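You operate a simulated robot arm through the tools that you are given. There is no shell and no other tool.

You are at the controls of a simulated robot arm. One attempt, no reset.

TASK
Mix a customer's light drink: dark juice and water in the green jug.
Fine: juice from the bottle so labelled to the first line, then water to the second; bottle and small jug back. Set down upright: what you pick out, small yellow-handled jug.

Only the result counts: the job must be done as asked and must still hold three seconds after the hand-in. Knocking over, shifting, dropping, spilling or breaking anything else fails it.

THE ROBOT
A 7-joint arm with a two-finger gripper, fixed in place. Base frame: the origin is at the foot of the arm, x ahead of it, y to its left, z up. Units: m, degrees, N and s.
With the tool pointing down near the work surface it reaches from about 0.1 to 0.74 m from the base axis. Its first joint turns from -166.0 to 166.0 degrees. Payload 2.45 kg.
The TCP is the grasp point between the finger pads, 0.027 m short of the fingertips. In the tool frame z runs along the fingers and y along their closing line. The gripper opens to 0.08 m. The gripper's body begins 0.054 m behind the TCP.
Orientation is told as [roll, pitch, yaw] about the base's x, y, z axes, in that order, counted from this pose: with the fingers straight down and closing along the base's y, the tool's x points along the base's -x, its y along +y and its z along -z.

THE INTERFACE
- The arm moves only by the tool servo_tool. Its argument "targets" is a list of rows, each a list of 2 entries, a list of its own where there are three numbers: the shift along the tool's x, y, z in m, then the turn, a rotation vector about the tool's x, y, z in rad. In form: [[[x, y, z], [ax, ay, az]], ...]. A call has 1 to 20 rows; each row is the pose to reach, as a shift and turn from the pose commanded when the call began, along the tool's axes at that moment. "claw" is the finger opening in m, from 0 to 0.08, set as the call begins (left out, the last holds). Each row takes 0.2 s and may step no farther than 0.05 m and 8.6 degrees from the row before; otherwise, or with a gripper value out of range, the whole call is refused. A pose out of reach is approached as far as the arm can. The call stops where the force on the tool passes 40 N (or 10 N more than at its start, if that is more) or the arm is blocked; 0.2 s more then pass. The fingers move at their own pace (about 0.153 m/s each) and stop on an object; they squeeze with about 29 N. The grip force told is the motor's: it shows also when the fingers shut on nothing. Time passes only in rows, and 0.2 s behind the last, so rows that repeat a pose let the fingers close. The reply holds the time, the measured pose of the TCP, the force on the tool along the base axes, the opening and the grip force, in the units named above and with some noise, with the torque about the TCP (base axes, N m) and any sound that the robot's microphone picked up, and new pictures: "pictures" is both (left out), scene, wrist or none.
- Cameras (640 x 400 px; columns grow to the right, rows downward): "scene" is fixed at [0.0508, -0.5006, 1.2809]; the picture's right is [-0.92, 0.40, 0.00], its down [0.39, 0.90, -0.21] and it looks along [-0.08, -0.19, -0.98] (base axes); focal length 214 px, centre (320, 200). "wrist" rides on the gripper at [0.063, 0.012, -0.079] in the tool frame; the picture's right is [-0.19, 0.98, 0.00], its down [-0.72, -0.14, -0.68] and it looks along [-0.67, -0.13, 0.73] (tool axes); focal length 226 px, centre (320, 200). There is no depth. A picture from a camera that has moved, and an enlarged one, comes with that camera's place and axes in the base frame and with its lens.
- lift_body(by): slides the trunk up (or, below 0, down) by that many m; the arm rides with it, the base frame stays. It gives what a move gives, with no picture.
- enlarge(camera, box): a new picture of the part [left, top, right, bottom] of that camera's present view, enlarged. It takes no simulated time.
- finish_job(): hands the job in; it is judged then, once.

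Places have to be worked out from the pictures, the camera data and where the tool is seen. Open the gripper and draw the arm clear of the work before you hand the job in, unless the task says otherwise.

The tools are called after "Request:" by a JSON object that holds its "fn" and its "kwargs". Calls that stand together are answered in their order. servo_tool: Moves the arm, as the interface text tells. Its arguments: {"type":"object","properties":{"targets":{"type":"array","items":{"type":"array"}},"claw":{"type":"number"},"pictures":{"type":"string","enum":["both","scene","wrist","none"]}},"required":["targets"]} The other tools are called the same way: lift_body (by) slides the trunk up or down; enlarge (camera, box) takes an enlarged picture of a part of a camera's view; finish_job () hands the job in.

At the start:

```text
t: 0.0
tcp_pos: [0.255, -0.3975, 1.2696]
orientation: [0.1, -0.1, 0.0]
force: [-0.1, -0.1, -1.4]
ft_torque: [0.02, -0.03, -0.02]
finger_gap: 0.0799
finger_force: 0.1
trunk travel left (down, up): [-0.275, 0.265]
```

scene: 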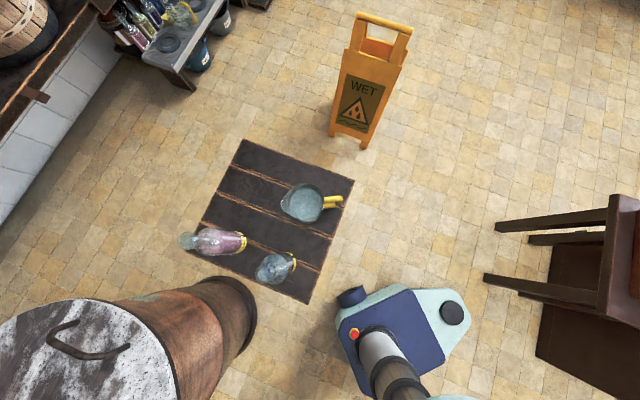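
wrist: 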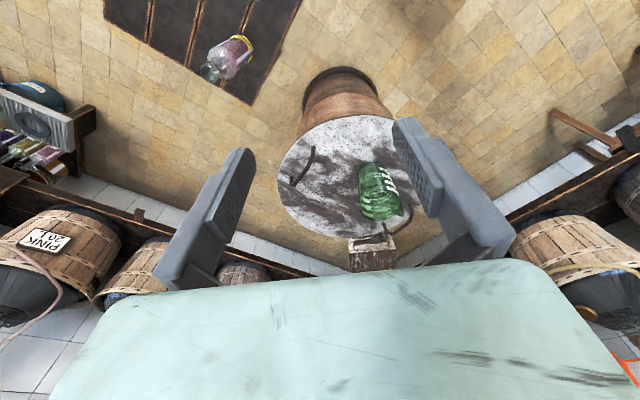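

The scene shows a dark slatted mat with a bottle, a blue-ish bottle/jug and a yellow-handled pan-like jug; the wrist shows a green jug on a barrel lid. I'll enlarge several parts first to identify everything.

Request:
{"fn": "enlarge", "kwargs": {"camera": "scene", "box": [170, 130, 370, 310]}}

Request:
{"fn": "enlarge", "kwargs": {"camera": "wrist", "box": [260, 80, 460, 280]}}

Request:
{"fn": "enlarge", "kwargs": {"camera": "scene", "box": [0, 0, 260, 160]}}

Request:
{"fn": "enlarge", "kwargs": {"camera": "scene", "box": [0, 240, 280, 400]}}

Request:
{"fn": "enlarge", "kwargs": {"camera": "wrist", "box": [0, 0, 320, 200]}}

```text
2.22 times, centred on (270, 220) of scene
camera zoom: at [0.0508, -0.5006, 1.2809], right [-0.92, 0.4, 0.0], down [0.39, 0.9, -0.21], along [-0.08, -0.19, -0.98], focal length 477 px, centre (431, 156)
```

zoom: 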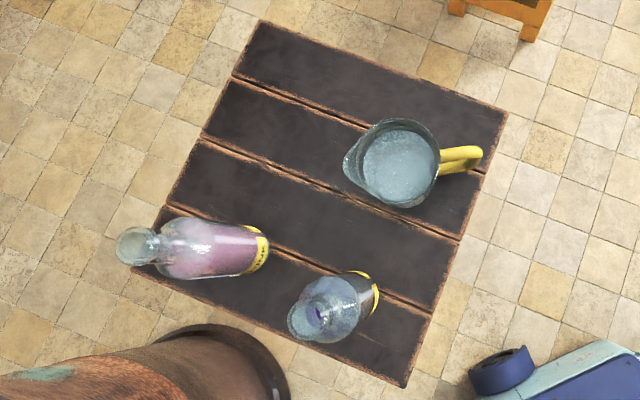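

```text
2.00 times, centred on (360, 180) of wrist
camera zoom: at [0.1922, -0.3852, 1.3493], right [0.19, 0.98, 0.0], down [0.72, -0.14, 0.68], along [0.67, -0.13, -0.73], focal length 452 px, centre (240, 240)
```

zoom: 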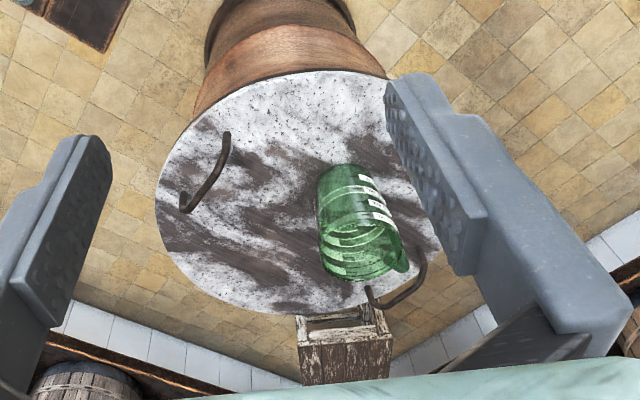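

```text
2.46 times, centred on (130, 80) of scene
camera zoom: at [0.0508, -0.5006, 1.2809], right [-0.92, 0.4, 0.0], down [0.39, 0.9, -0.21], along [-0.08, -0.19, -0.98], focal length 528 px, centre (788, 495)
```

zoom: 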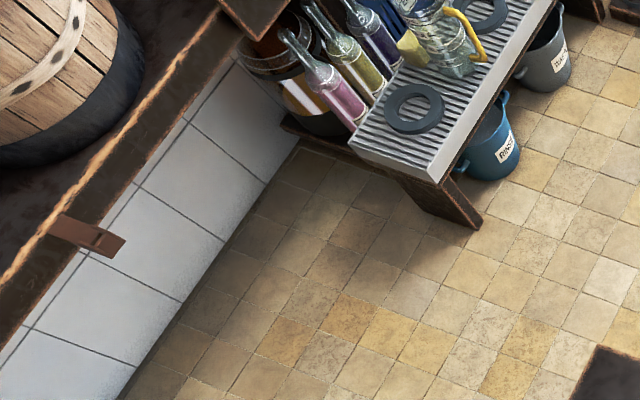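

```text
2.29 times, centred on (140, 320) of scene
camera zoom: at [0.0508, -0.5006, 1.2809], right [-0.92, 0.4, 0.0], down [0.39, 0.9, -0.21], along [-0.08, -0.19, -0.98], focal length 490 px, centre (731, -74)
```

zoom: 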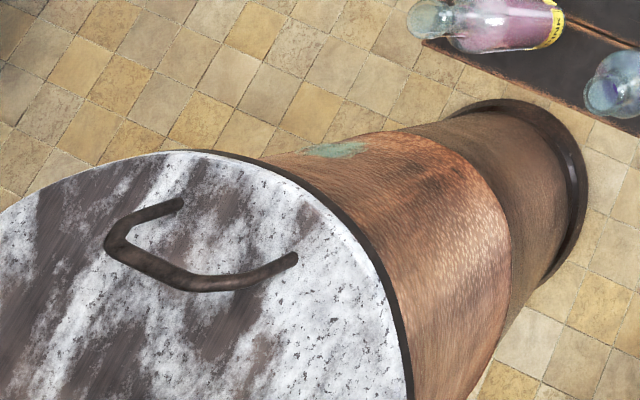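

```text
2.00 times, centred on (160, 100) of wrist
camera zoom: at [0.1922, -0.3852, 1.3493], right [0.19, 0.98, 0.0], down [0.72, -0.14, 0.68], along [0.67, -0.13, -0.73], focal length 452 px, centre (640, 400)
```

zoom: 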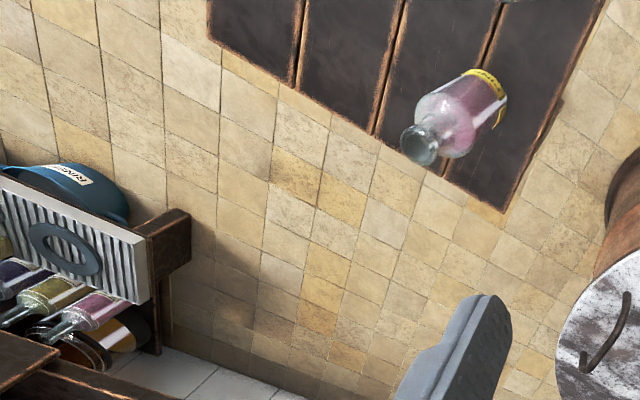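

Triangulating the two views puts the slatted table top near z≈0.69 and the barrel lid near z≈0.75. I need to read the bottle labels, so I'm enlarging the bottles and the jug more.

Request:
{"fn": "enlarge", "kwargs": {"camera": "scene", "box": [175, 220, 255, 270]}}

Request:
{"fn": "enlarge", "kwargs": {"camera": "scene", "box": [240, 240, 320, 290]}}

Request:
{"fn": "enlarge", "kwargs": {"camera": "scene", "box": [265, 170, 361, 230]}}

Request:
{"fn": "enlarge", "kwargs": {"camera": "wrist", "box": [335, 145, 431, 235]}}

Request:
{"fn": "enlarge", "kwargs": {"camera": "wrist", "box": [190, 20, 270, 90]}}

```text
8.00 times, centred on (215, 245) of scene
camera zoom: at [0.0508, -0.5006, 1.2809], right [-0.92, 0.4, 0.0], down [0.39, 0.9, -0.21], along [-0.08, -0.19, -0.98], focal length 1716 px, centre (1160, -160)
```

zoom: 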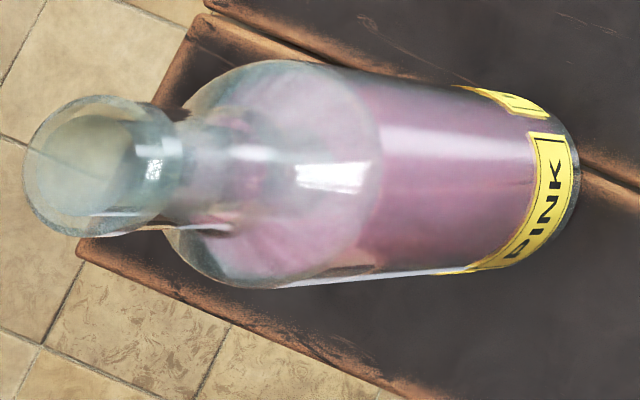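

```text
8.00 times, centred on (280, 265) of scene
camera zoom: at [0.0508, -0.5006, 1.2809], right [-0.92, 0.4, 0.0], down [0.39, 0.9, -0.21], along [-0.08, -0.19, -0.98], focal length 1716 px, centre (640, -320)
```

zoom: 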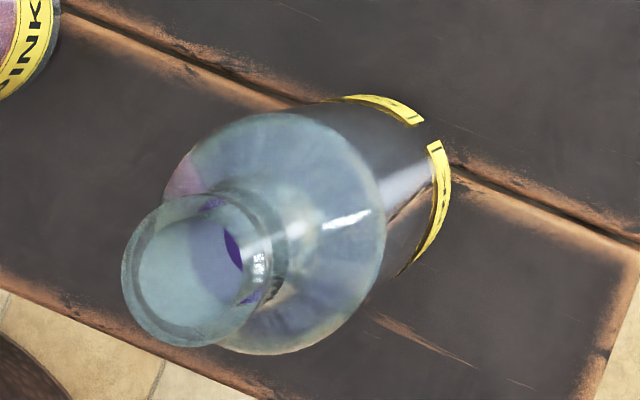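

```text
6.67 times, centred on (313, 200) of scene
camera zoom: at [0.0508, -0.5006, 1.2809], right [-0.92, 0.4, 0.0], down [0.39, 0.9, -0.21], along [-0.08, -0.19, -0.98], focal length 1430 px, centre (367, 200)
```

zoom: 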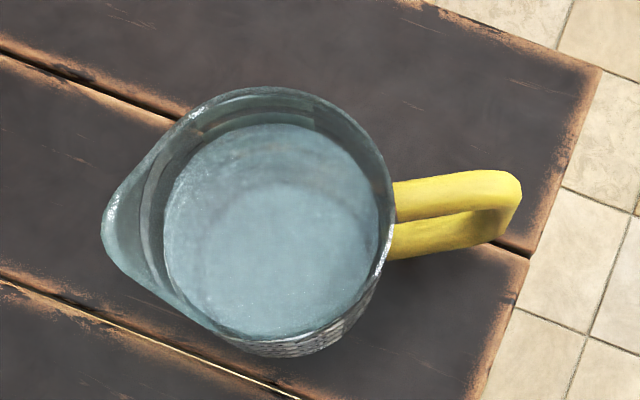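

```text
4.44 times, centred on (383, 190) of wrist
camera zoom: at [0.1922, -0.3852, 1.3493], right [0.19, 0.98, 0.0], down [0.72, -0.14, 0.68], along [0.67, -0.13, -0.73], focal length 1005 px, centre (40, 244)
```

zoom: 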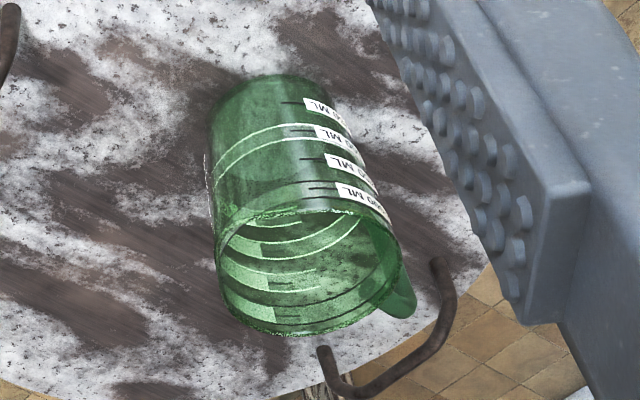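

```text
5.71 times, centred on (230, 55) of wrist
camera zoom: at [0.1922, -0.3852, 1.3493], right [0.19, 0.98, 0.0], down [0.72, -0.14, 0.68], along [0.67, -0.13, -0.73], focal length 1292 px, centre (834, 1029)
```

zoom: 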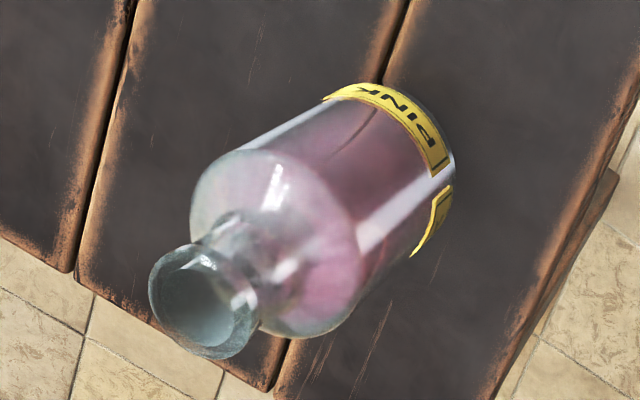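

The scene bottle at left is clearly labelled PINK; the other one (about x 0.157, y -0.495) must be checked. I turn the tool by -45° in yaw and bring it back and down to look at that bottle's label side.

Request:
{"fn": "servo_tool", "kwargs": {"targets": [[[0.03, 0.012, 0.025], [0, 0, 0.1]], [[0.06, 0.025, 0.05], [0, 0, 0.2]], [[0.09, 0.037, 0.075], [0, 0, 0.3]], [[0.12, 0.05, 0.1], [0, 0, 0.4]], [[0.15, 0.062, 0.125], [0, 0, 0.5]], [[0.18, 0.075, 0.15], [0, 0, 0.6]], [[0.21, 0.087, 0.175], [0, 0, 0.7]], [[0.23, 0.0975, 0.19], [0, 0, 0.785]]]}}

```text
t: 1.8
tcp_pos: [0.0242, -0.3003, 1.0793]
orientation: [0.1, 0.1, -45.0]
force: [0.7, 0.8, -0.2]
ft_torque: [-0.02, -0.03, -0.04]
finger_gap: 0.0799
finger_force: 0.1
trunk travel left (down, up): [-0.275, 0.265]
camera wrist: at [-0.0106, -0.2472, 1.1585], right [0.83, 0.56, 0.0], down [0.41, -0.61, 0.68], along [0.38, -0.57, -0.73], focal length 226 px, centre (320, 200)
```

scene: 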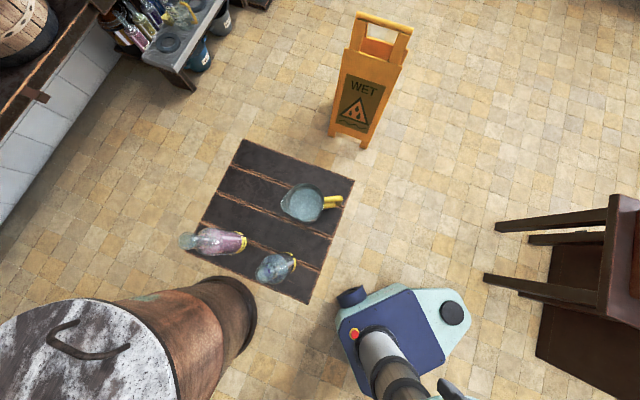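
wrist: 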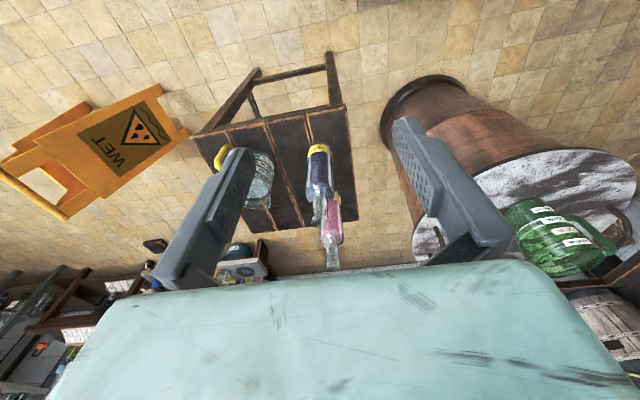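

The bottles and green jug (with its handle) are now in the wrist view, upside down. Enlarging the labels.

Request:
{"fn": "enlarge", "kwargs": {"camera": "wrist", "box": [280, 130, 370, 280]}}

Request:
{"fn": "enlarge", "kwargs": {"camera": "wrist", "box": [290, 135, 350, 175]}}

Request:
{"fn": "enlarge", "kwargs": {"camera": "wrist", "box": [480, 180, 640, 300]}}

Request:
{"fn": "enlarge", "kwargs": {"camera": "wrist", "box": [190, 130, 290, 220]}}

```text
2.67 times, centred on (325, 205) of wrist
camera zoom: at [-0.0106, -0.2472, 1.1585], right [0.83, 0.56, 0.0], down [0.41, -0.61, 0.68], along [0.38, -0.57, -0.73], focal length 603 px, centre (307, 187)
```

zoom: 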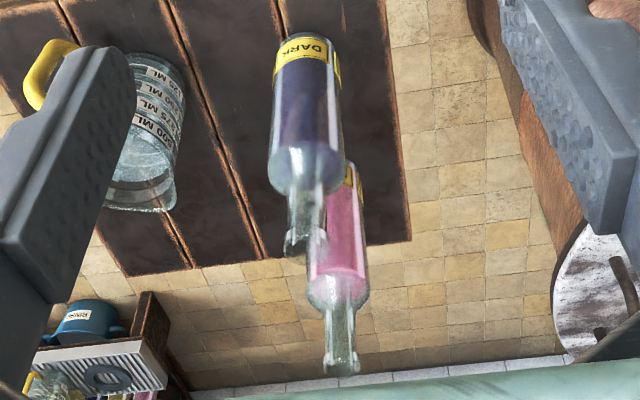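

```text
10.00 times, centred on (320, 155) of wrist
camera zoom: at [-0.0106, -0.2472, 1.1585], right [0.83, 0.56, 0.0], down [0.41, -0.61, 0.68], along [0.38, -0.57, -0.73], focal length 2261 px, centre (320, 650)
```

zoom: 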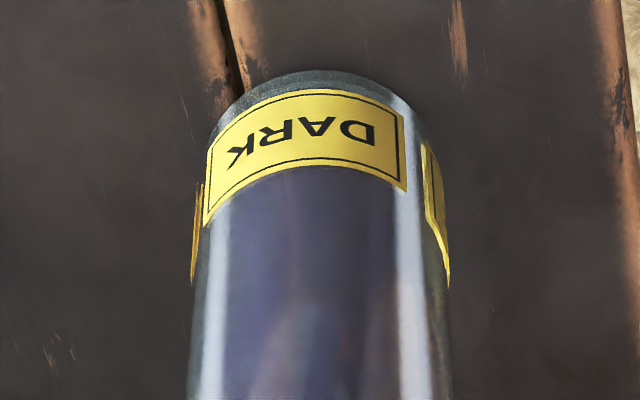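

```text
3.33 times, centred on (560, 240) of wrist
camera zoom: at [-0.0106, -0.2472, 1.1585], right [0.83, 0.56, 0.0], down [0.41, -0.61, 0.68], along [0.38, -0.57, -0.73], focal length 754 px, centre (-480, 67)
```

zoom: 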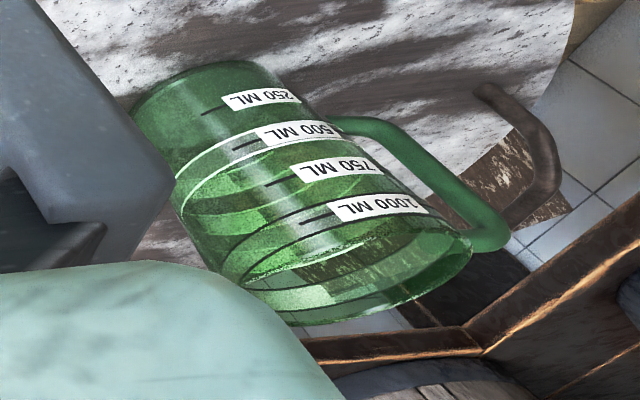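

```text
4.44 times, centred on (240, 175) of wrist
camera zoom: at [-0.0106, -0.2472, 1.1585], right [0.83, 0.56, 0.0], down [0.41, -0.61, 0.68], along [0.38, -0.57, -0.73], focal length 1005 px, centre (676, 311)
```

zoom: 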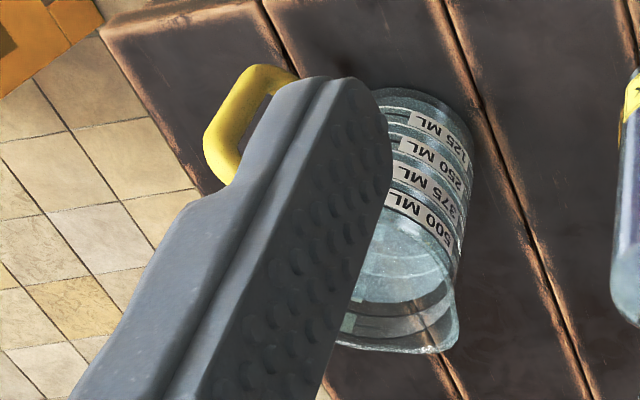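

The bottle at (0.157,-0.495) reads DARK, and the green jug has 250/500/750/1000 ML ticks plus ring lines; the small jug is graded 125–500 ML. Next I move over toward the green jug to see its rings from the side.

Request:
{"fn": "servo_tool", "kwargs": {"targets": [[[-0.02175, 0.03235, 0.01625], [0, 0, -0.098]], [[-0.0435, 0.0647, 0.0325], [0, 0, -0.196]], [[-0.06525, 0.09705, 0.04875], [0, 0, -0.294]], [[-0.087, 0.1294, 0.065], [0, 0, -0.392]], [[-0.10875, 0.16175, 0.08125], [0, 0, -0.49]], [[-0.1305, 0.1941, 0.0975], [0, 0, -0.588]], [[-0.15225, 0.22645, 0.11375], [0, 0, -0.686]], [[-0.174, 0.2588, 0.13], [0, 0, -0.785]]], "pictures": "none"}}

Request:
{"fn": "servo_tool", "kwargs": {"targets": [[[0, 0, 0], [0, -0.14, 0]], [[0, 0, 0], [0, -0.28, 0]], [[0, 0, 0], [0, -0.42, 0]], [[0, 0, 0], [0, -0.56, 0]], [[0, 0, 0], [0, -0.7, 0]]]}}

```text
t: 3.6
tcp_pos: [0.3317, -0.2386, 0.9493]
orientation: [0.0, 0.0, 0.1]
force: [-0.1, 0.0, 0.3]
ft_torque: [0.03, 0.01, 0.01]
finger_gap: 0.0803
finger_force: 0.0
out of reach, approached as far as the arm can: row 1, 2, 3
trunk travel left (down, up): [-0.275, 0.265]
```

```text
t: 4.8
tcp_pos: [0.3309, -0.2404, 0.9503]
orientation: [-0.1, -40.4, 0.0]
force: [0.3, 0.5, 0.7]
ft_torque: [-0.05, 0.0, -0.03]
finger_gap: 0.0801
finger_force: 0.0
trunk travel left (down, up): [-0.275, 0.265]
camera wrist: at [0.2321, -0.2277, 0.9698], right [0.15, 0.98, 0.12], down [0.11, -0.14, 0.98], along [0.98, -0.13, -0.13], focal length 226 px, centre (320, 200)
```

scene: 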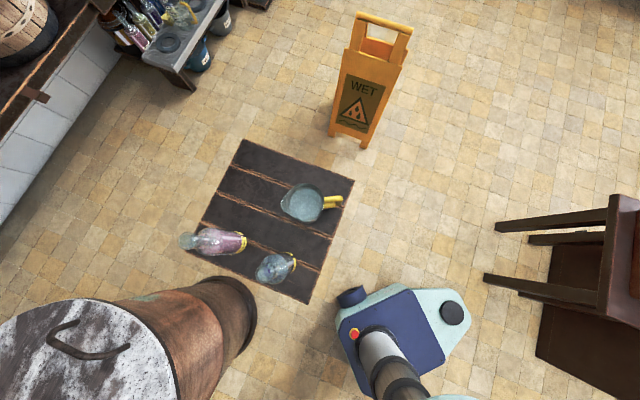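
wrist: 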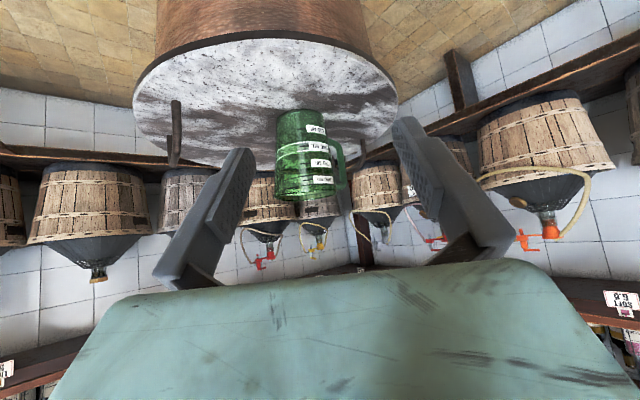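

The jug is now seen from the side between the fingers. Enlarging it to read its rings.

Request:
{"fn": "enlarge", "kwargs": {"camera": "wrist", "box": [250, 90, 378, 210]}}

Request:
{"fn": "enlarge", "kwargs": {"camera": "wrist", "box": [265, 105, 355, 160]}}

Request:
{"fn": "enlarge", "kwargs": {"camera": "wrist", "box": [130, 40, 410, 210]}}

```text
3.33 times, centred on (314, 150) of wrist
camera zoom: at [0.2321, -0.2277, 0.9698], right [0.15, 0.98, 0.12], down [0.11, -0.14, 0.98], along [0.98, -0.13, -0.13], focal length 754 px, centre (340, 367)
```

zoom: 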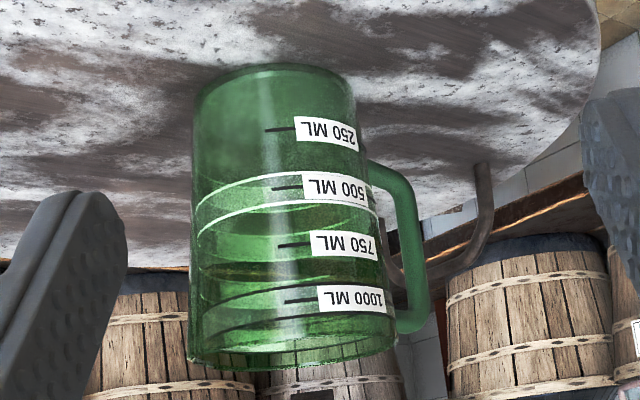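

```text
7.11 times, centred on (310, 132) of wrist
camera zoom: at [0.2321, -0.2277, 0.9698], right [0.15, 0.98, 0.12], down [0.11, -0.14, 0.98], along [0.98, -0.13, -0.13], focal length 1608 px, centre (391, 680)
```

zoom: 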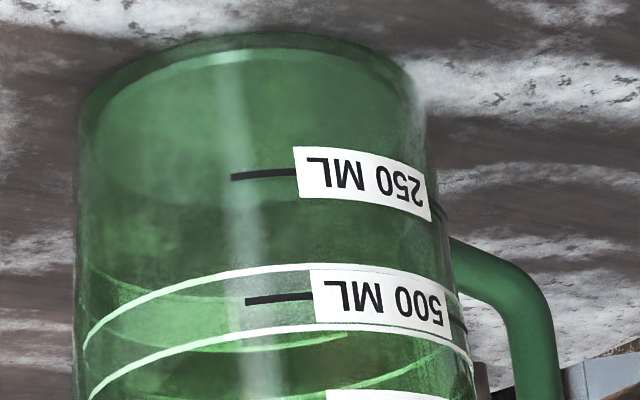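

```text
2.29 times, centred on (270, 125) of wrist
camera zoom: at [0.2321, -0.2277, 0.9698], right [0.15, 0.98, 0.12], down [0.11, -0.14, 0.98], along [0.98, -0.13, -0.13], focal length 517 px, centre (434, 371)
```

zoom: 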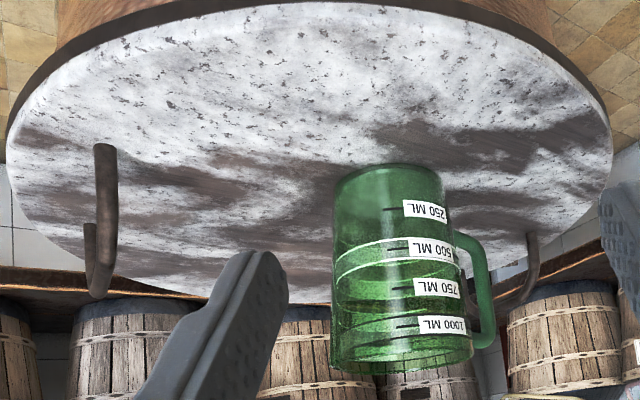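

Two thin white rings bracket ~500 ML and dark rings sit near 1000 ML; I need to see them nearer and more edge-on. Moving the camera about 0.12 m closer and 0.08 m lower, still well clear of the jug (near wall ≈ x 0.59).

Request:
{"fn": "servo_tool", "kwargs": {"targets": [[[-0.01, -0.0075, 0.035], [0, 0, 0]], [[-0.02, -0.015, 0.07], [0, 0, 0]], [[-0.03, -0.0225, 0.105], [0, 0, 0]], [[-0.0395, -0.03, 0.1387], [0, 0, 0]]], "pictures": "wrist"}}

Request:
{"fn": "enlarge", "kwargs": {"camera": "wrist", "box": [220, 80, 420, 230]}}

```text
t: 5.8
tcp_pos: [0.4515, -0.2702, 0.8691]
orientation: [0.0, -40.1, -0.1]
force: [0.6, 0.7, 0.2]
ft_torque: [-0.04, 0.0, 0.0]
finger_gap: 0.0797
finger_force: 0.1
trunk travel left (down, up): [-0.275, 0.265]
camera wrist: at [0.3516, -0.2587, 0.8887], right [0.15, 0.98, 0.12], down [0.11, -0.14, 0.98], along [0.98, -0.13, -0.13], focal length 226 px, centre (320, 200)
```

wrist: 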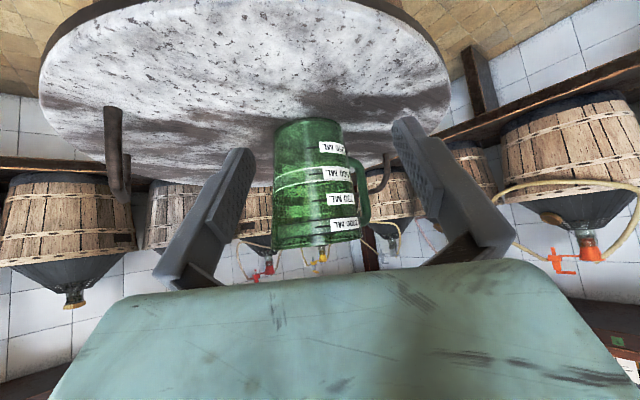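

```text
2.67 times, centred on (320, 155) of wrist
camera zoom: at [0.3516, -0.2587, 0.8887], right [0.15, 0.98, 0.12], down [0.11, -0.14, 0.98], along [0.98, -0.13, -0.13], focal length 603 px, centre (320, 320)
```

zoom: 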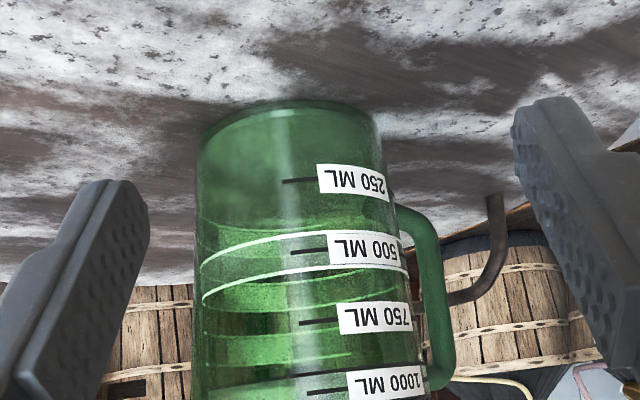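

Request:
{"fn": "enlarge", "kwargs": {"camera": "wrist", "box": [260, 155, 370, 255]}}

Request:
{"fn": "enlarge", "kwargs": {"camera": "wrist", "box": [260, 105, 370, 205]}}

```text
4.00 times, centred on (315, 205) of wrist
camera zoom: at [0.3516, -0.2587, 0.8887], right [0.15, 0.98, 0.12], down [0.11, -0.14, 0.98], along [0.98, -0.13, -0.13], focal length 904 px, centre (340, 180)
```

zoom: 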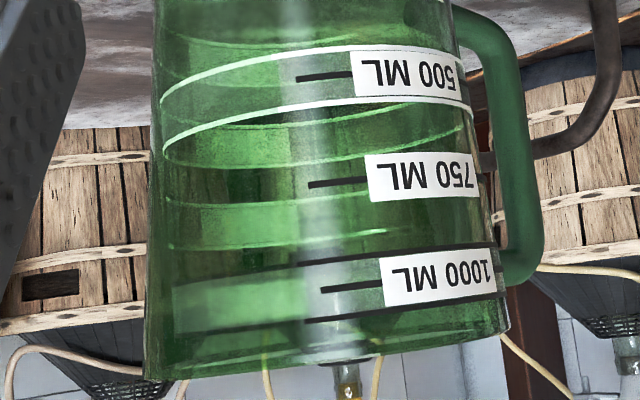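

```text
4.00 times, centred on (315, 155) of wrist
camera zoom: at [0.3516, -0.2587, 0.8887], right [0.15, 0.98, 0.12], down [0.11, -0.14, 0.98], along [0.98, -0.13, -0.13], focal length 904 px, centre (340, 380)
```

zoom: 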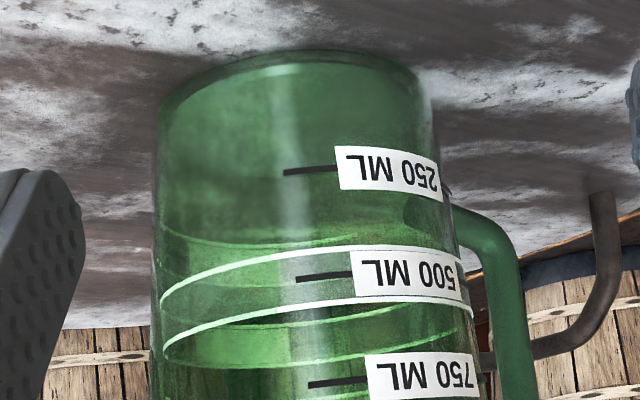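

The green jug's axis triangulates to about (0.65,-0.304), base z≈0.762, rim z≈0.908; white rings bracket 500 ML (first line), black rings bracket 1000 ML (second line). I withdraw up, straighten the tool, and go to a spot on the +x side of the DARK bottle for a sideways horizontal grasp.

Request:
{"fn": "servo_tool", "kwargs": {"targets": [[[-0.0093, -0.01, -0.0425], [0, 0.1167, 0]], [[-0.0186, -0.02, -0.085], [0, 0.2333, 0]], [[-0.028, -0.03, -0.1275], [0, 0.35, 0]], [[-0.0373, -0.04, -0.17], [0, 0.4667, 0]], [[-0.0466, -0.05, -0.2125], [0, 0.5833, 0]], [[-0.0559, -0.06, -0.255], [0, 0.7, 0]]], "pictures": "none"}}

Request:
{"fn": "servo_tool", "kwargs": {"targets": [[[0.0172, -0.026, 0.0125], [0, 0, -0.131]], [[0.0345, -0.0525, 0.025], [0, 0, -0.262]], [[0.0517, -0.0785, 0.0375], [0, 0, -0.393]], [[0.069, -0.105, 0.05], [0, 0, -0.5236]]], "pictures": "none"}}

```text
t: 7.2
tcp_pos: [0.3294, -0.3296, 1.1007]
orientation: [0.0, 0.1, 0.1]
force: [-0.4, -0.6, 0.2]
ft_torque: [0.02, 0.02, 0.0]
finger_gap: 0.08
finger_force: 0.1
trunk travel left (down, up): [-0.275, 0.265]
```

```text
t: 8.2
tcp_pos: [0.2606, -0.4364, 1.0496]
orientation: [-0.1, 0.0, 30.1]
force: [-0.6, -0.3, -0.4]
ft_torque: [0.0, 0.03, 0.0]
finger_gap: 0.0799
finger_force: 0.0
trunk travel left (down, up): [-0.275, 0.265]
```

Pose is as expected (0.261,-0.436,1.05, yaw 30). Now I tilt the tool to horizontal about its own y so that the camera ends on top and the fingers point toward the bottle.

Request:
{"fn": "servo_tool", "kwargs": {"targets": [[[0, 0, 0], [0, 0.1428, 0]], [[0, 0, 0], [0, 0.2856, 0]], [[0, 0, 0], [0, 0.4284, 0]], [[0, 0, 0], [0, 0.5712, 0]], [[0, 0, 0], [0, 0.714, 0]], [[0, 0, 0], [0, 0.8568, 0]], [[0, 0, 0], [0, 0.9996, 0]], [[0, 0, 0], [0, 1.1424, 0]], [[0, 0, 0], [0, 1.2852, 0]], [[0, 0, 0], [0, 1.428, 0]], [[0, 0, 0], [0, 1.5708, 0]]]}}

```text
t: 10.6
tcp_pos: [0.2608, -0.4345, 1.0516]
orientation: [-176.1, 89.8, -146.1]
force: [0.1, 0.4, 0.1]
ft_torque: [-0.01, 0.02, 0.0]
finger_gap: 0.0803
finger_force: 0.2
trunk travel left (down, up): [-0.275, 0.265]
camera wrist: at [0.3235, -0.3844, 1.1138], right [-0.49, 0.85, -0.19], down [0.66, 0.22, -0.72], along [-0.57, -0.48, -0.67], focal length 226 px, centre (320, 200)
```

scene: 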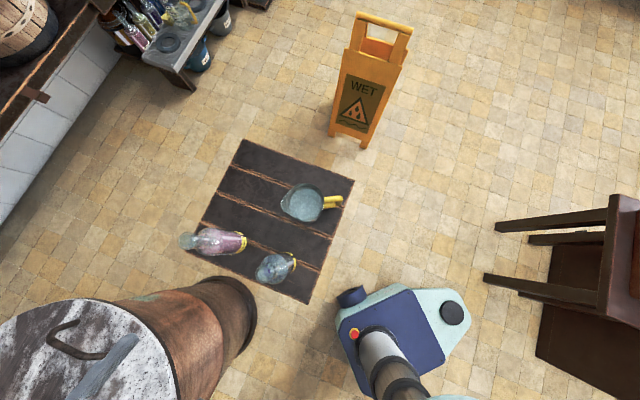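
wrist: 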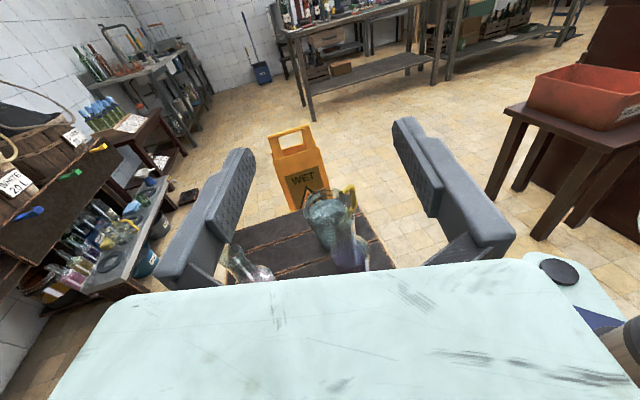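

The arm reached the horizontal camera-on-top pose. Enlarging the wrist view to locate the bottle and small jug.

Request:
{"fn": "enlarge", "kwargs": {"camera": "wrist", "box": [220, 170, 420, 280]}}

```text
3.20 times, centred on (320, 225) of wrist
camera zoom: at [0.3235, -0.3844, 1.1138], right [-0.49, 0.85, -0.19], down [0.66, 0.22, -0.72], along [-0.57, -0.48, -0.67], focal length 723 px, centre (320, 120)
```

zoom: 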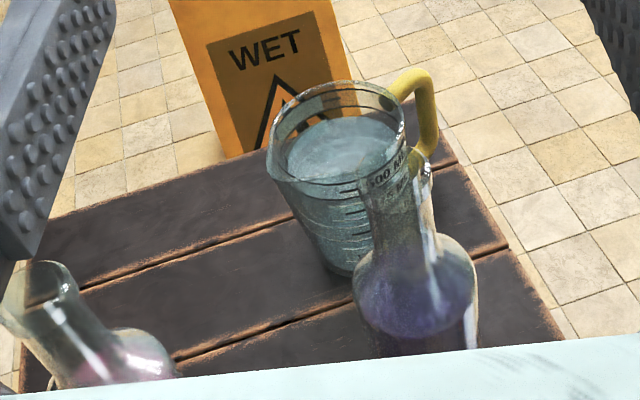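

Request:
{"fn": "enlarge", "kwargs": {"camera": "wrist", "box": [325, 205, 385, 265]}}

Request:
{"fn": "enlarge", "kwargs": {"camera": "scene", "box": [245, 245, 305, 290]}}

```text
6.67 times, centred on (355, 235) of wrist
camera zoom: at [0.3235, -0.3844, 1.1138], right [-0.49, 0.85, -0.19], down [0.66, 0.22, -0.72], along [-0.57, -0.48, -0.67], focal length 1507 px, centre (87, -33)
```

zoom: 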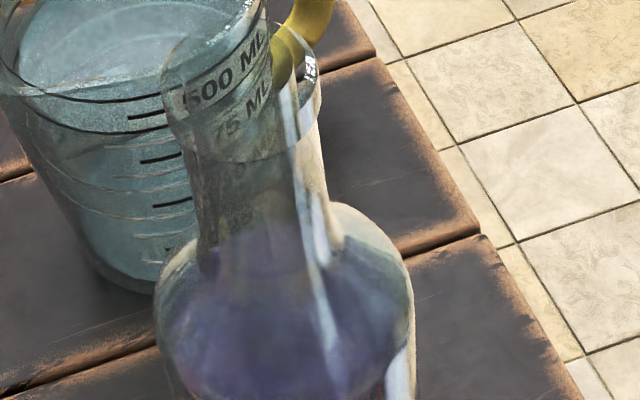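

```text
8.89 times, centred on (275, 268) of scene
camera zoom: at [0.0508, -0.5006, 1.2809], right [-0.92, 0.4, 0.0], down [0.39, 0.9, -0.21], along [-0.08, -0.19, -0.98], focal length 1906 px, centre (720, -400)
```

zoom: 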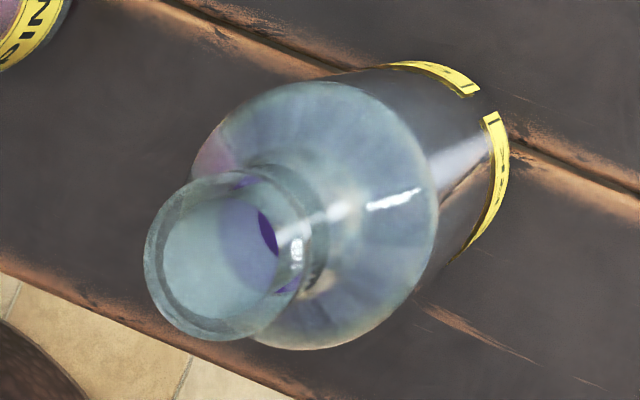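

The DARK bottle's mouth triangulates to (0.1555,-0.4955,0.90). Approaching at azimuth -150 would bring the wrist near the barrel lid, so I swing the approach to azimuth -120 and line up 0.12 m from the bottle.

Request:
{"fn": "servo_tool", "kwargs": {"targets": [[[0, 0.015, 0.0044], [0.131, 0, 0]], [[0, 0.03, 0.0088], [0.262, 0, 0]], [[0, 0.045, 0.0132], [0.393, 0, 0]], [[0, 0.0599, 0.0177], [0.5236, 0, 0]]], "pictures": "wrist"}}

```text
t: 11.6
tcp_pos: [0.2142, -0.3908, 1.0504]
orientation: [-17.1, 90.0, 42.8]
force: [0.1, 0.1, -0.1]
ft_torque: [0.01, 0.02, 0.02]
finger_gap: 0.0801
finger_force: 0.0
trunk travel left (down, up): [-0.275, 0.265]
camera wrist: at [0.2435, -0.3167, 1.1136], right [-0.85, 0.49, -0.19], down [0.46, 0.52, -0.72], along [-0.25, -0.7, -0.67], focal length 226 px, centre (320, 200)
```

wrist: 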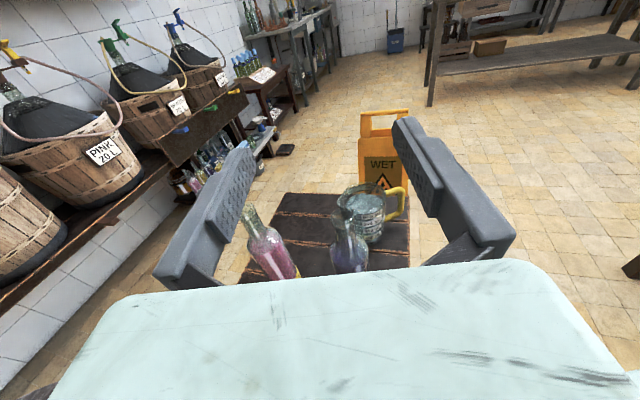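

Everything clear on this line. Descending straight down to z≈0.80 at the standoff.

Request:
{"fn": "servo_tool", "kwargs": {"targets": [[[-0.042, 0, 0], [0, 0, 0]], [[-0.084, 0, 0], [0, 0, 0]], [[-0.126, 0, 0], [0, 0, 0]], [[-0.168, 0, 0], [0, 0, 0]], [[-0.21, 0, 0], [0, 0, 0]], [[-0.25, 0, 0], [0, 0, 0]]]}}

```text
t: 13.0
tcp_pos: [0.2155, -0.3924, 0.7996]
orientation: [165.8, 90.0, -134.2]
force: [-0.5, -1.6, 0.0]
ft_torque: [-0.04, -0.01, 0.03]
finger_gap: 0.0798
finger_force: 0.2
trunk travel left (down, up): [-0.275, 0.265]
camera wrist: at [0.2439, -0.3186, 0.8625], right [-0.85, 0.49, -0.19], down [0.46, 0.52, -0.72], along [-0.25, -0.7, -0.67], focal length 226 px, centre (320, 200)
```

scene: 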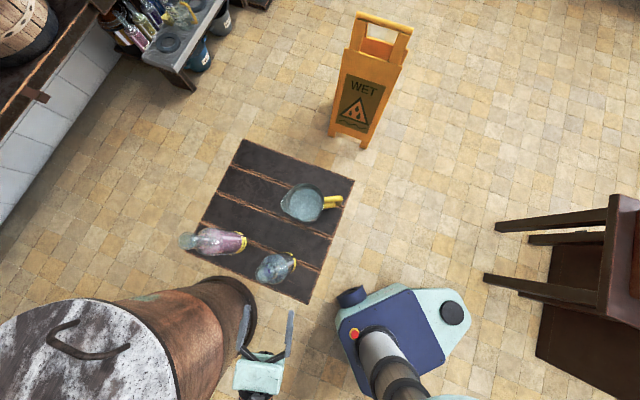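
wrist: 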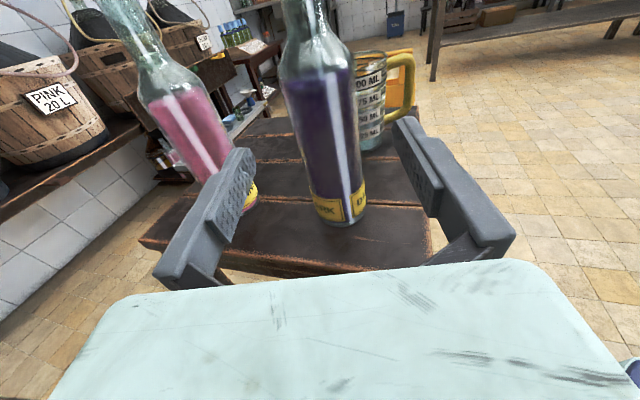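

The bottle stands right between the fingers' line. Enlarging to measure the bottle base, liquid level and the small jug.

Request:
{"fn": "enlarge", "kwargs": {"camera": "wrist", "box": [260, 0, 440, 240]}}

Request:
{"fn": "enlarge", "kwargs": {"camera": "wrist", "box": [340, 40, 430, 160]}}

Request:
{"fn": "enlarge", "kwargs": {"camera": "wrist", "box": [290, 160, 390, 240]}}

```text
1.67 times, centred on (350, 120) of wrist
camera zoom: at [0.2439, -0.3186, 0.8625], right [-0.85, 0.49, -0.19], down [0.46, 0.52, -0.72], along [-0.25, -0.7, -0.67], focal length 377 px, centre (270, 333)
```

zoom: 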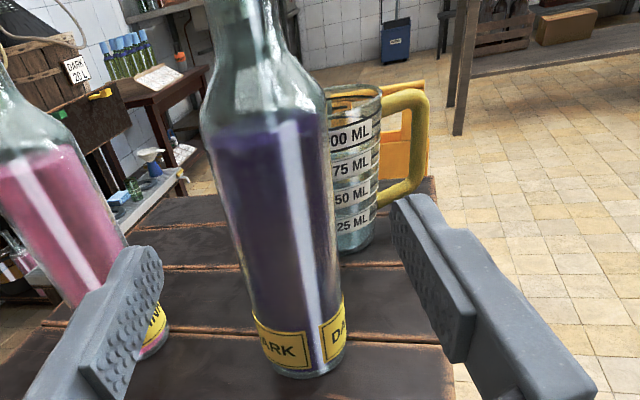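

```text
3.33 times, centred on (385, 100) of wrist
camera zoom: at [0.2439, -0.3186, 0.8625], right [-0.85, 0.49, -0.19], down [0.46, 0.52, -0.72], along [-0.25, -0.7, -0.67], focal length 754 px, centre (103, 533)
```

zoom: 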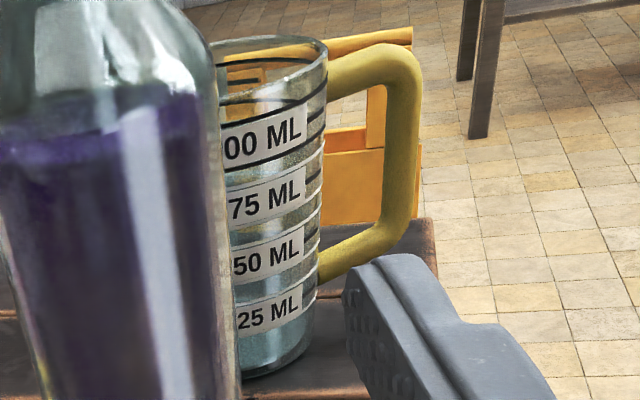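

```text
5.00 times, centred on (340, 200) of wrist
camera zoom: at [0.2439, -0.3186, 0.8625], right [-0.85, 0.49, -0.19], down [0.46, 0.52, -0.72], along [-0.25, -0.7, -0.67], focal length 1130 px, centre (220, 200)
```

zoom: 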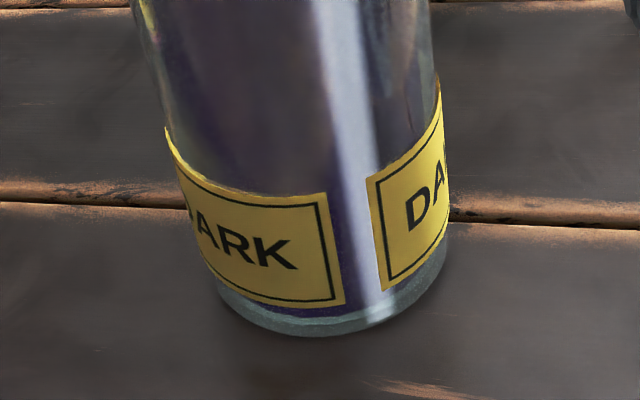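

Table top measures z≈0.663, bottle axis is 0.119 m straight ahead with under 1 mm lateral error. I slide forward so the bottle sits between the pads.

Request:
{"fn": "servo_tool", "kwargs": {"targets": [[[-0.002, 0, 0.03], [0, 0, 0]], [[-0.003, 0, 0.06], [0, 0, 0]], [[-0.004, 0, 0.09], [0, 0, 0]], [[-0.004, 0, 0.118], [0, 0, 0]]]}}

```text
t: 14.0
tcp_pos: [0.1561, -0.4944, 0.7962]
orientation: [74.8, 90.0, 134.8]
force: [-0.1, -0.1, 1.0]
ft_torque: [0.0, 0.01, -0.01]
finger_gap: 0.0797
finger_force: 0.0
trunk travel left (down, up): [-0.275, 0.265]
camera wrist: at [0.1849, -0.42, 0.8593], right [-0.85, 0.49, -0.19], down [0.46, 0.52, -0.72], along [-0.25, -0.7, -0.67], focal length 226 px, centre (320, 200)
```

scene: 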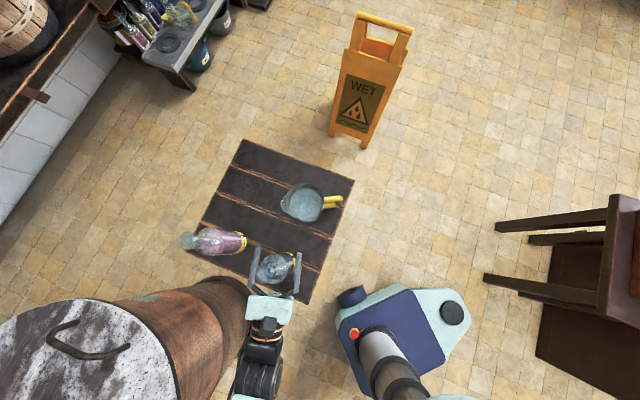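
wrist: 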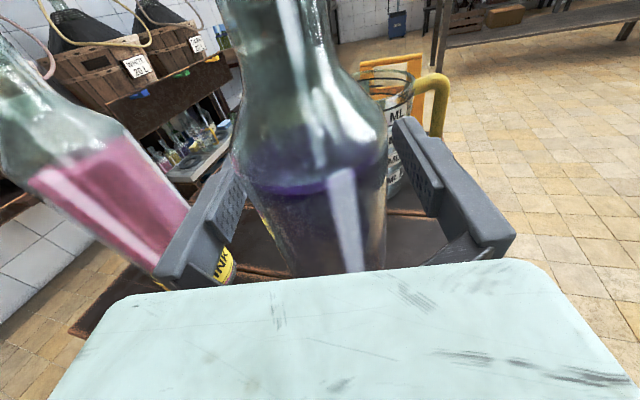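

The bottle sits between the pads with room on both sides. Closing the gripper on it.

Request:
{"fn": "servo_tool", "kwargs": {"targets": [[[0, 0, 0], [0, 0, 0]], [[0, 0, 0], [0, 0, 0]], [[0, 0, 0], [0, 0, 0]]], "claw": 0.0}}

```text
t: 14.8
tcp_pos: [0.156, -0.4934, 0.7971]
orientation: [177.3, 89.9, -122.4]
force: [1.1, -2.1, 2.2]
ft_torque: [-0.15, 0.04, 0.02]
finger_gap: 0.058
finger_force: 28.7
trunk travel left (down, up): [-0.275, 0.265]
camera wrist: at [0.1853, -0.4198, 0.8596], right [-0.85, 0.49, -0.19], down [0.46, 0.52, -0.72], along [-0.25, -0.7, -0.67], focal length 226 px, centre (320, 200)
```

scene: 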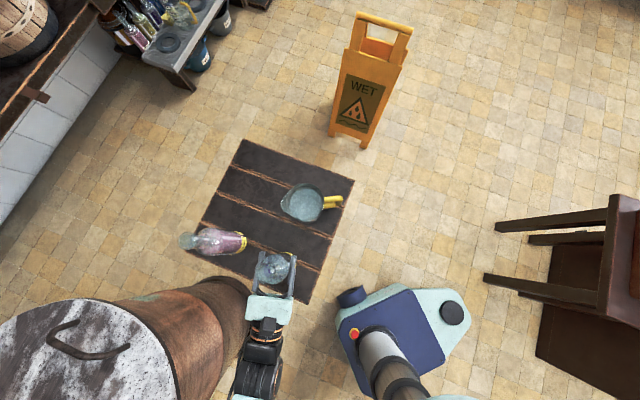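
wrist: 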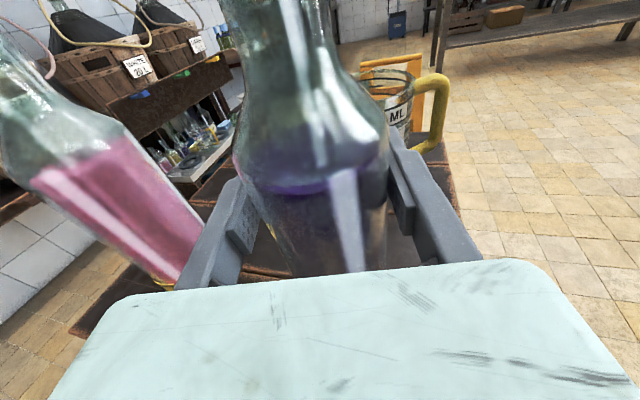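

Grip holds: bottle diameter 0.058 m at 28.7 N. Lifting straight up 0.12 m and letting it settle to read the weight.

Request:
{"fn": "servo_tool", "kwargs": {"targets": [[[0.02, 0, 0], [0, 0, 0]], [[0.05, 0, 0], [0, 0, 0]], [[0.085, 0, 0], [0, 0, 0]], [[0.12, 0, 0], [0, 0, 0]], [[0.12, 0, 0], [0, 0, 0]], [[0.12, 0, 0], [0, 0, 0]], [[0.12, 0, 0], [0, 0, 0]]]}}

Request:
{"fn": "enlarge", "kwargs": {"camera": "wrist", "box": [330, 60, 470, 200]}}

```text
t: 16.4
tcp_pos: [0.1555, -0.4941, 0.9168]
orientation: [62.9, 89.9, 123.0]
force: [0.1, -0.4, -6.3]
ft_torque: [0.01, -0.02, 0.0]
finger_gap: 0.0577
finger_force: 28.8
trunk travel left (down, up): [-0.275, 0.265]
camera wrist: at [0.1853, -0.4198, 0.9797], right [-0.85, 0.49, -0.19], down [0.46, 0.52, -0.72], along [-0.25, -0.7, -0.67], focal length 226 px, centre (320, 200)
```

scene: 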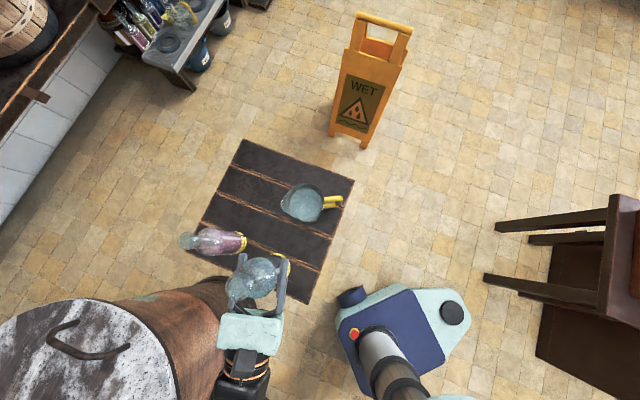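
wrist: 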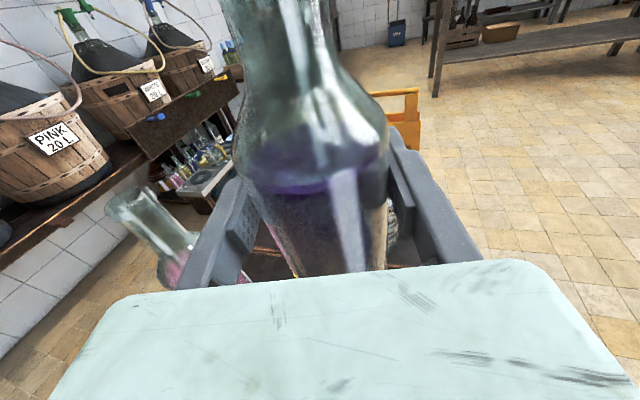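

```text
2.86 times, centred on (400, 130) of wrist
camera zoom: at [0.1853, -0.4198, 0.9797], right [-0.85, 0.49, -0.19], down [0.46, 0.52, -0.72], along [-0.25, -0.7, -0.67], focal length 646 px, centre (91, 400)
```

zoom: 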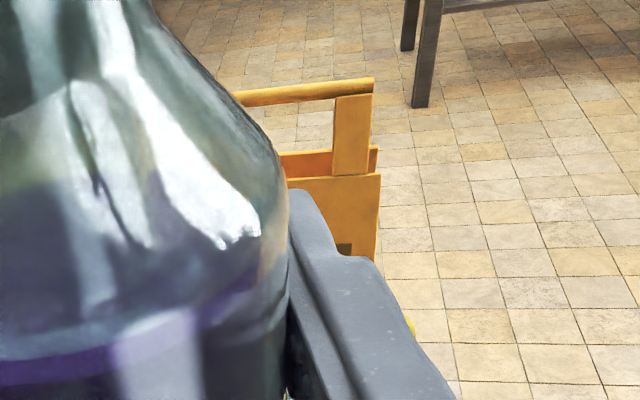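

The loaded bottle weighs about 6.3 N and is held upright. I carry it smoothly back and up to about (0.40,-0.20,1.03), turning the tool to azimuth -90, to view the green jug.

Request:
{"fn": "servo_tool", "kwargs": {"targets": [[[0.0034, -0.0019, -0.0113], [0.0157, 0, 0]], [[0.0113, -0.0065, -0.0377], [0.0524, 0, 0]], [[0.0226, -0.0129, -0.0754], [0.1047, 0, 0]], [[0.035, -0.0201, -0.1168], [0.1623, 0, 0]], [[0.0475, -0.0272, -0.1583], [0.2199, 0, 0]], [[0.0599, -0.0343, -0.1998], [0.2775, 0, 0]], [[0.0723, -0.0414, -0.2412], [0.3351, 0, 0]], [[0.0848, -0.0485, -0.2827], [0.3927, 0, 0]], [[0.0961, -0.055, -0.3204], [0.4451, 0, 0]], [[0.1051, -0.0602, -0.3505], [0.4869, 0, 0]], [[0.1107, -0.0634, -0.3694], [0.5131, 0, 0]], [[0.113, -0.0647, -0.3769], [0.5236, 0, 0]]]}}

```text
t: 19.0
tcp_pos: [0.401, -0.199, 1.0302]
orientation: [93.8, 89.9, -176.2]
force: [-0.3, -0.1, -6.4]
ft_torque: [0.04, -0.01, -0.01]
finger_gap: 0.0577
finger_force: 28.8
trunk travel left (down, up): [-0.275, 0.265]
camera wrist: at [0.3887, -0.1211, 1.0929], right [-0.98, 0.0, -0.19], down [0.14, 0.68, -0.72], along [0.13, -0.73, -0.67], focal length 226 px, centre (320, 200)
```

scene: 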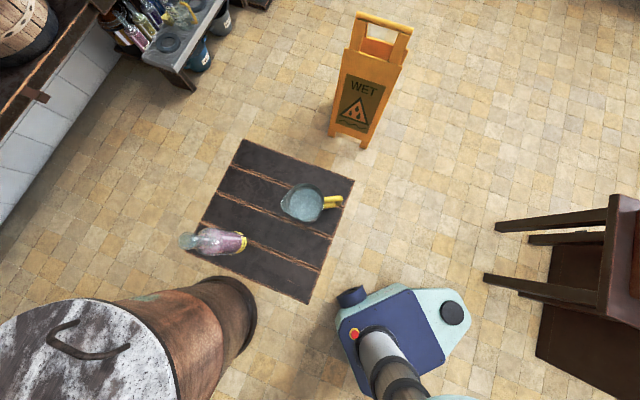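
wrist: 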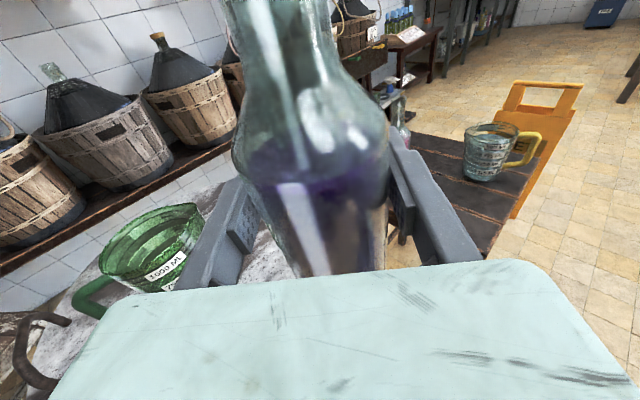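

The weight reads 6.4 N and the green jug is visible at left, small jug at right. Enlarging both for details of the lines and levels.

Request:
{"fn": "enlarge", "kwargs": {"camera": "wrist", "box": [60, 190, 220, 300]}}

Request:
{"fn": "enlarge", "kwargs": {"camera": "wrist", "box": [445, 105, 555, 195]}}

```text
3.64 times, centred on (140, 245) of wrist
camera zoom: at [0.3887, -0.1211, 1.0929], right [-0.98, 0.0, -0.19], down [0.14, 0.68, -0.72], along [0.13, -0.73, -0.67], focal length 822 px, centre (974, 36)
```

zoom: 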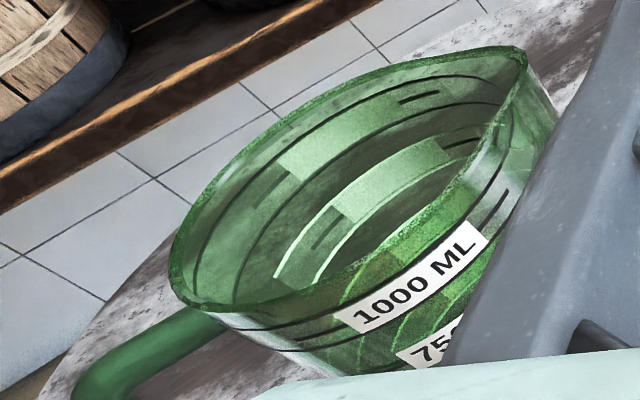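

```text
4.44 times, centred on (500, 150) of wrist
camera zoom: at [0.3887, -0.1211, 1.0929], right [-0.98, 0.0, -0.19], down [0.14, 0.68, -0.72], along [0.13, -0.73, -0.67], focal length 1005 px, centre (-480, 422)
```

zoom: 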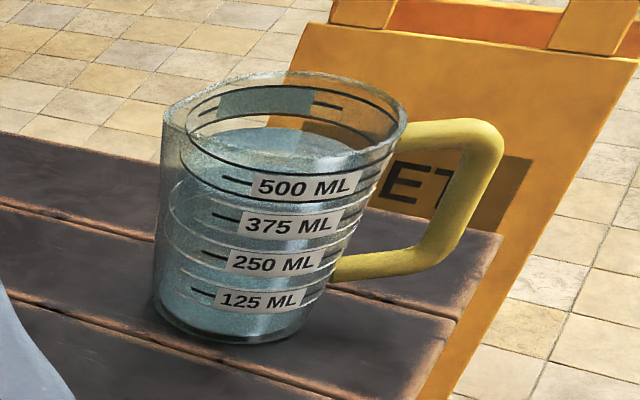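

Request:
{"fn": "enlarge", "kwargs": {"camera": "wrist", "box": [460, 118, 520, 188]}}

Request:
{"fn": "enlarge", "kwargs": {"camera": "wrist", "box": [100, 195, 200, 260]}}

```text
5.71 times, centred on (490, 153) of wrist
camera zoom: at [0.3887, -0.1211, 1.0929], right [-0.98, 0.0, -0.19], down [0.14, 0.68, -0.72], along [0.13, -0.73, -0.67], focal length 1292 px, centre (-651, 469)
```

zoom: 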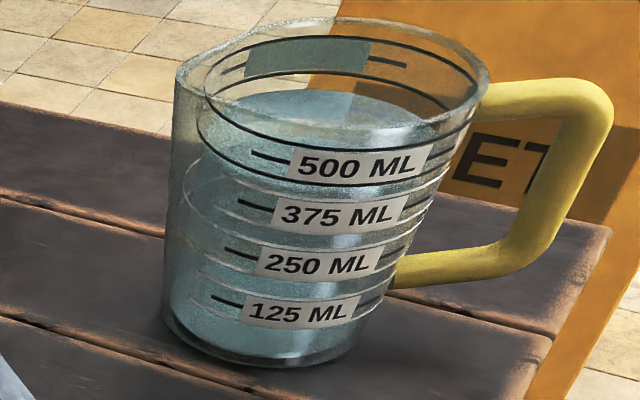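

```text
6.15 times, centred on (150, 228) of wrist
camera zoom: at [0.3887, -0.1211, 1.0929], right [-0.98, 0.0, -0.19], down [0.14, 0.68, -0.72], along [0.13, -0.73, -0.67], focal length 1391 px, centre (1366, 31)
```

zoom: 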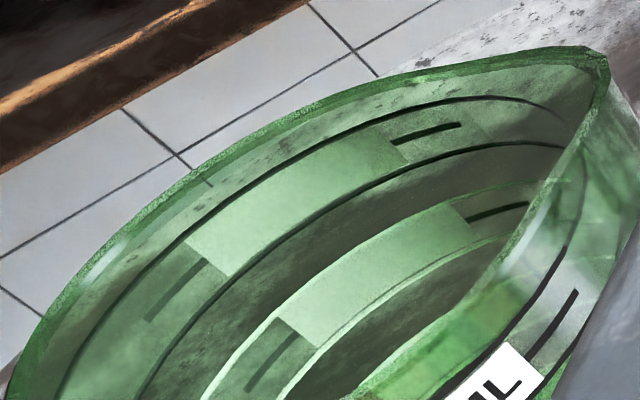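

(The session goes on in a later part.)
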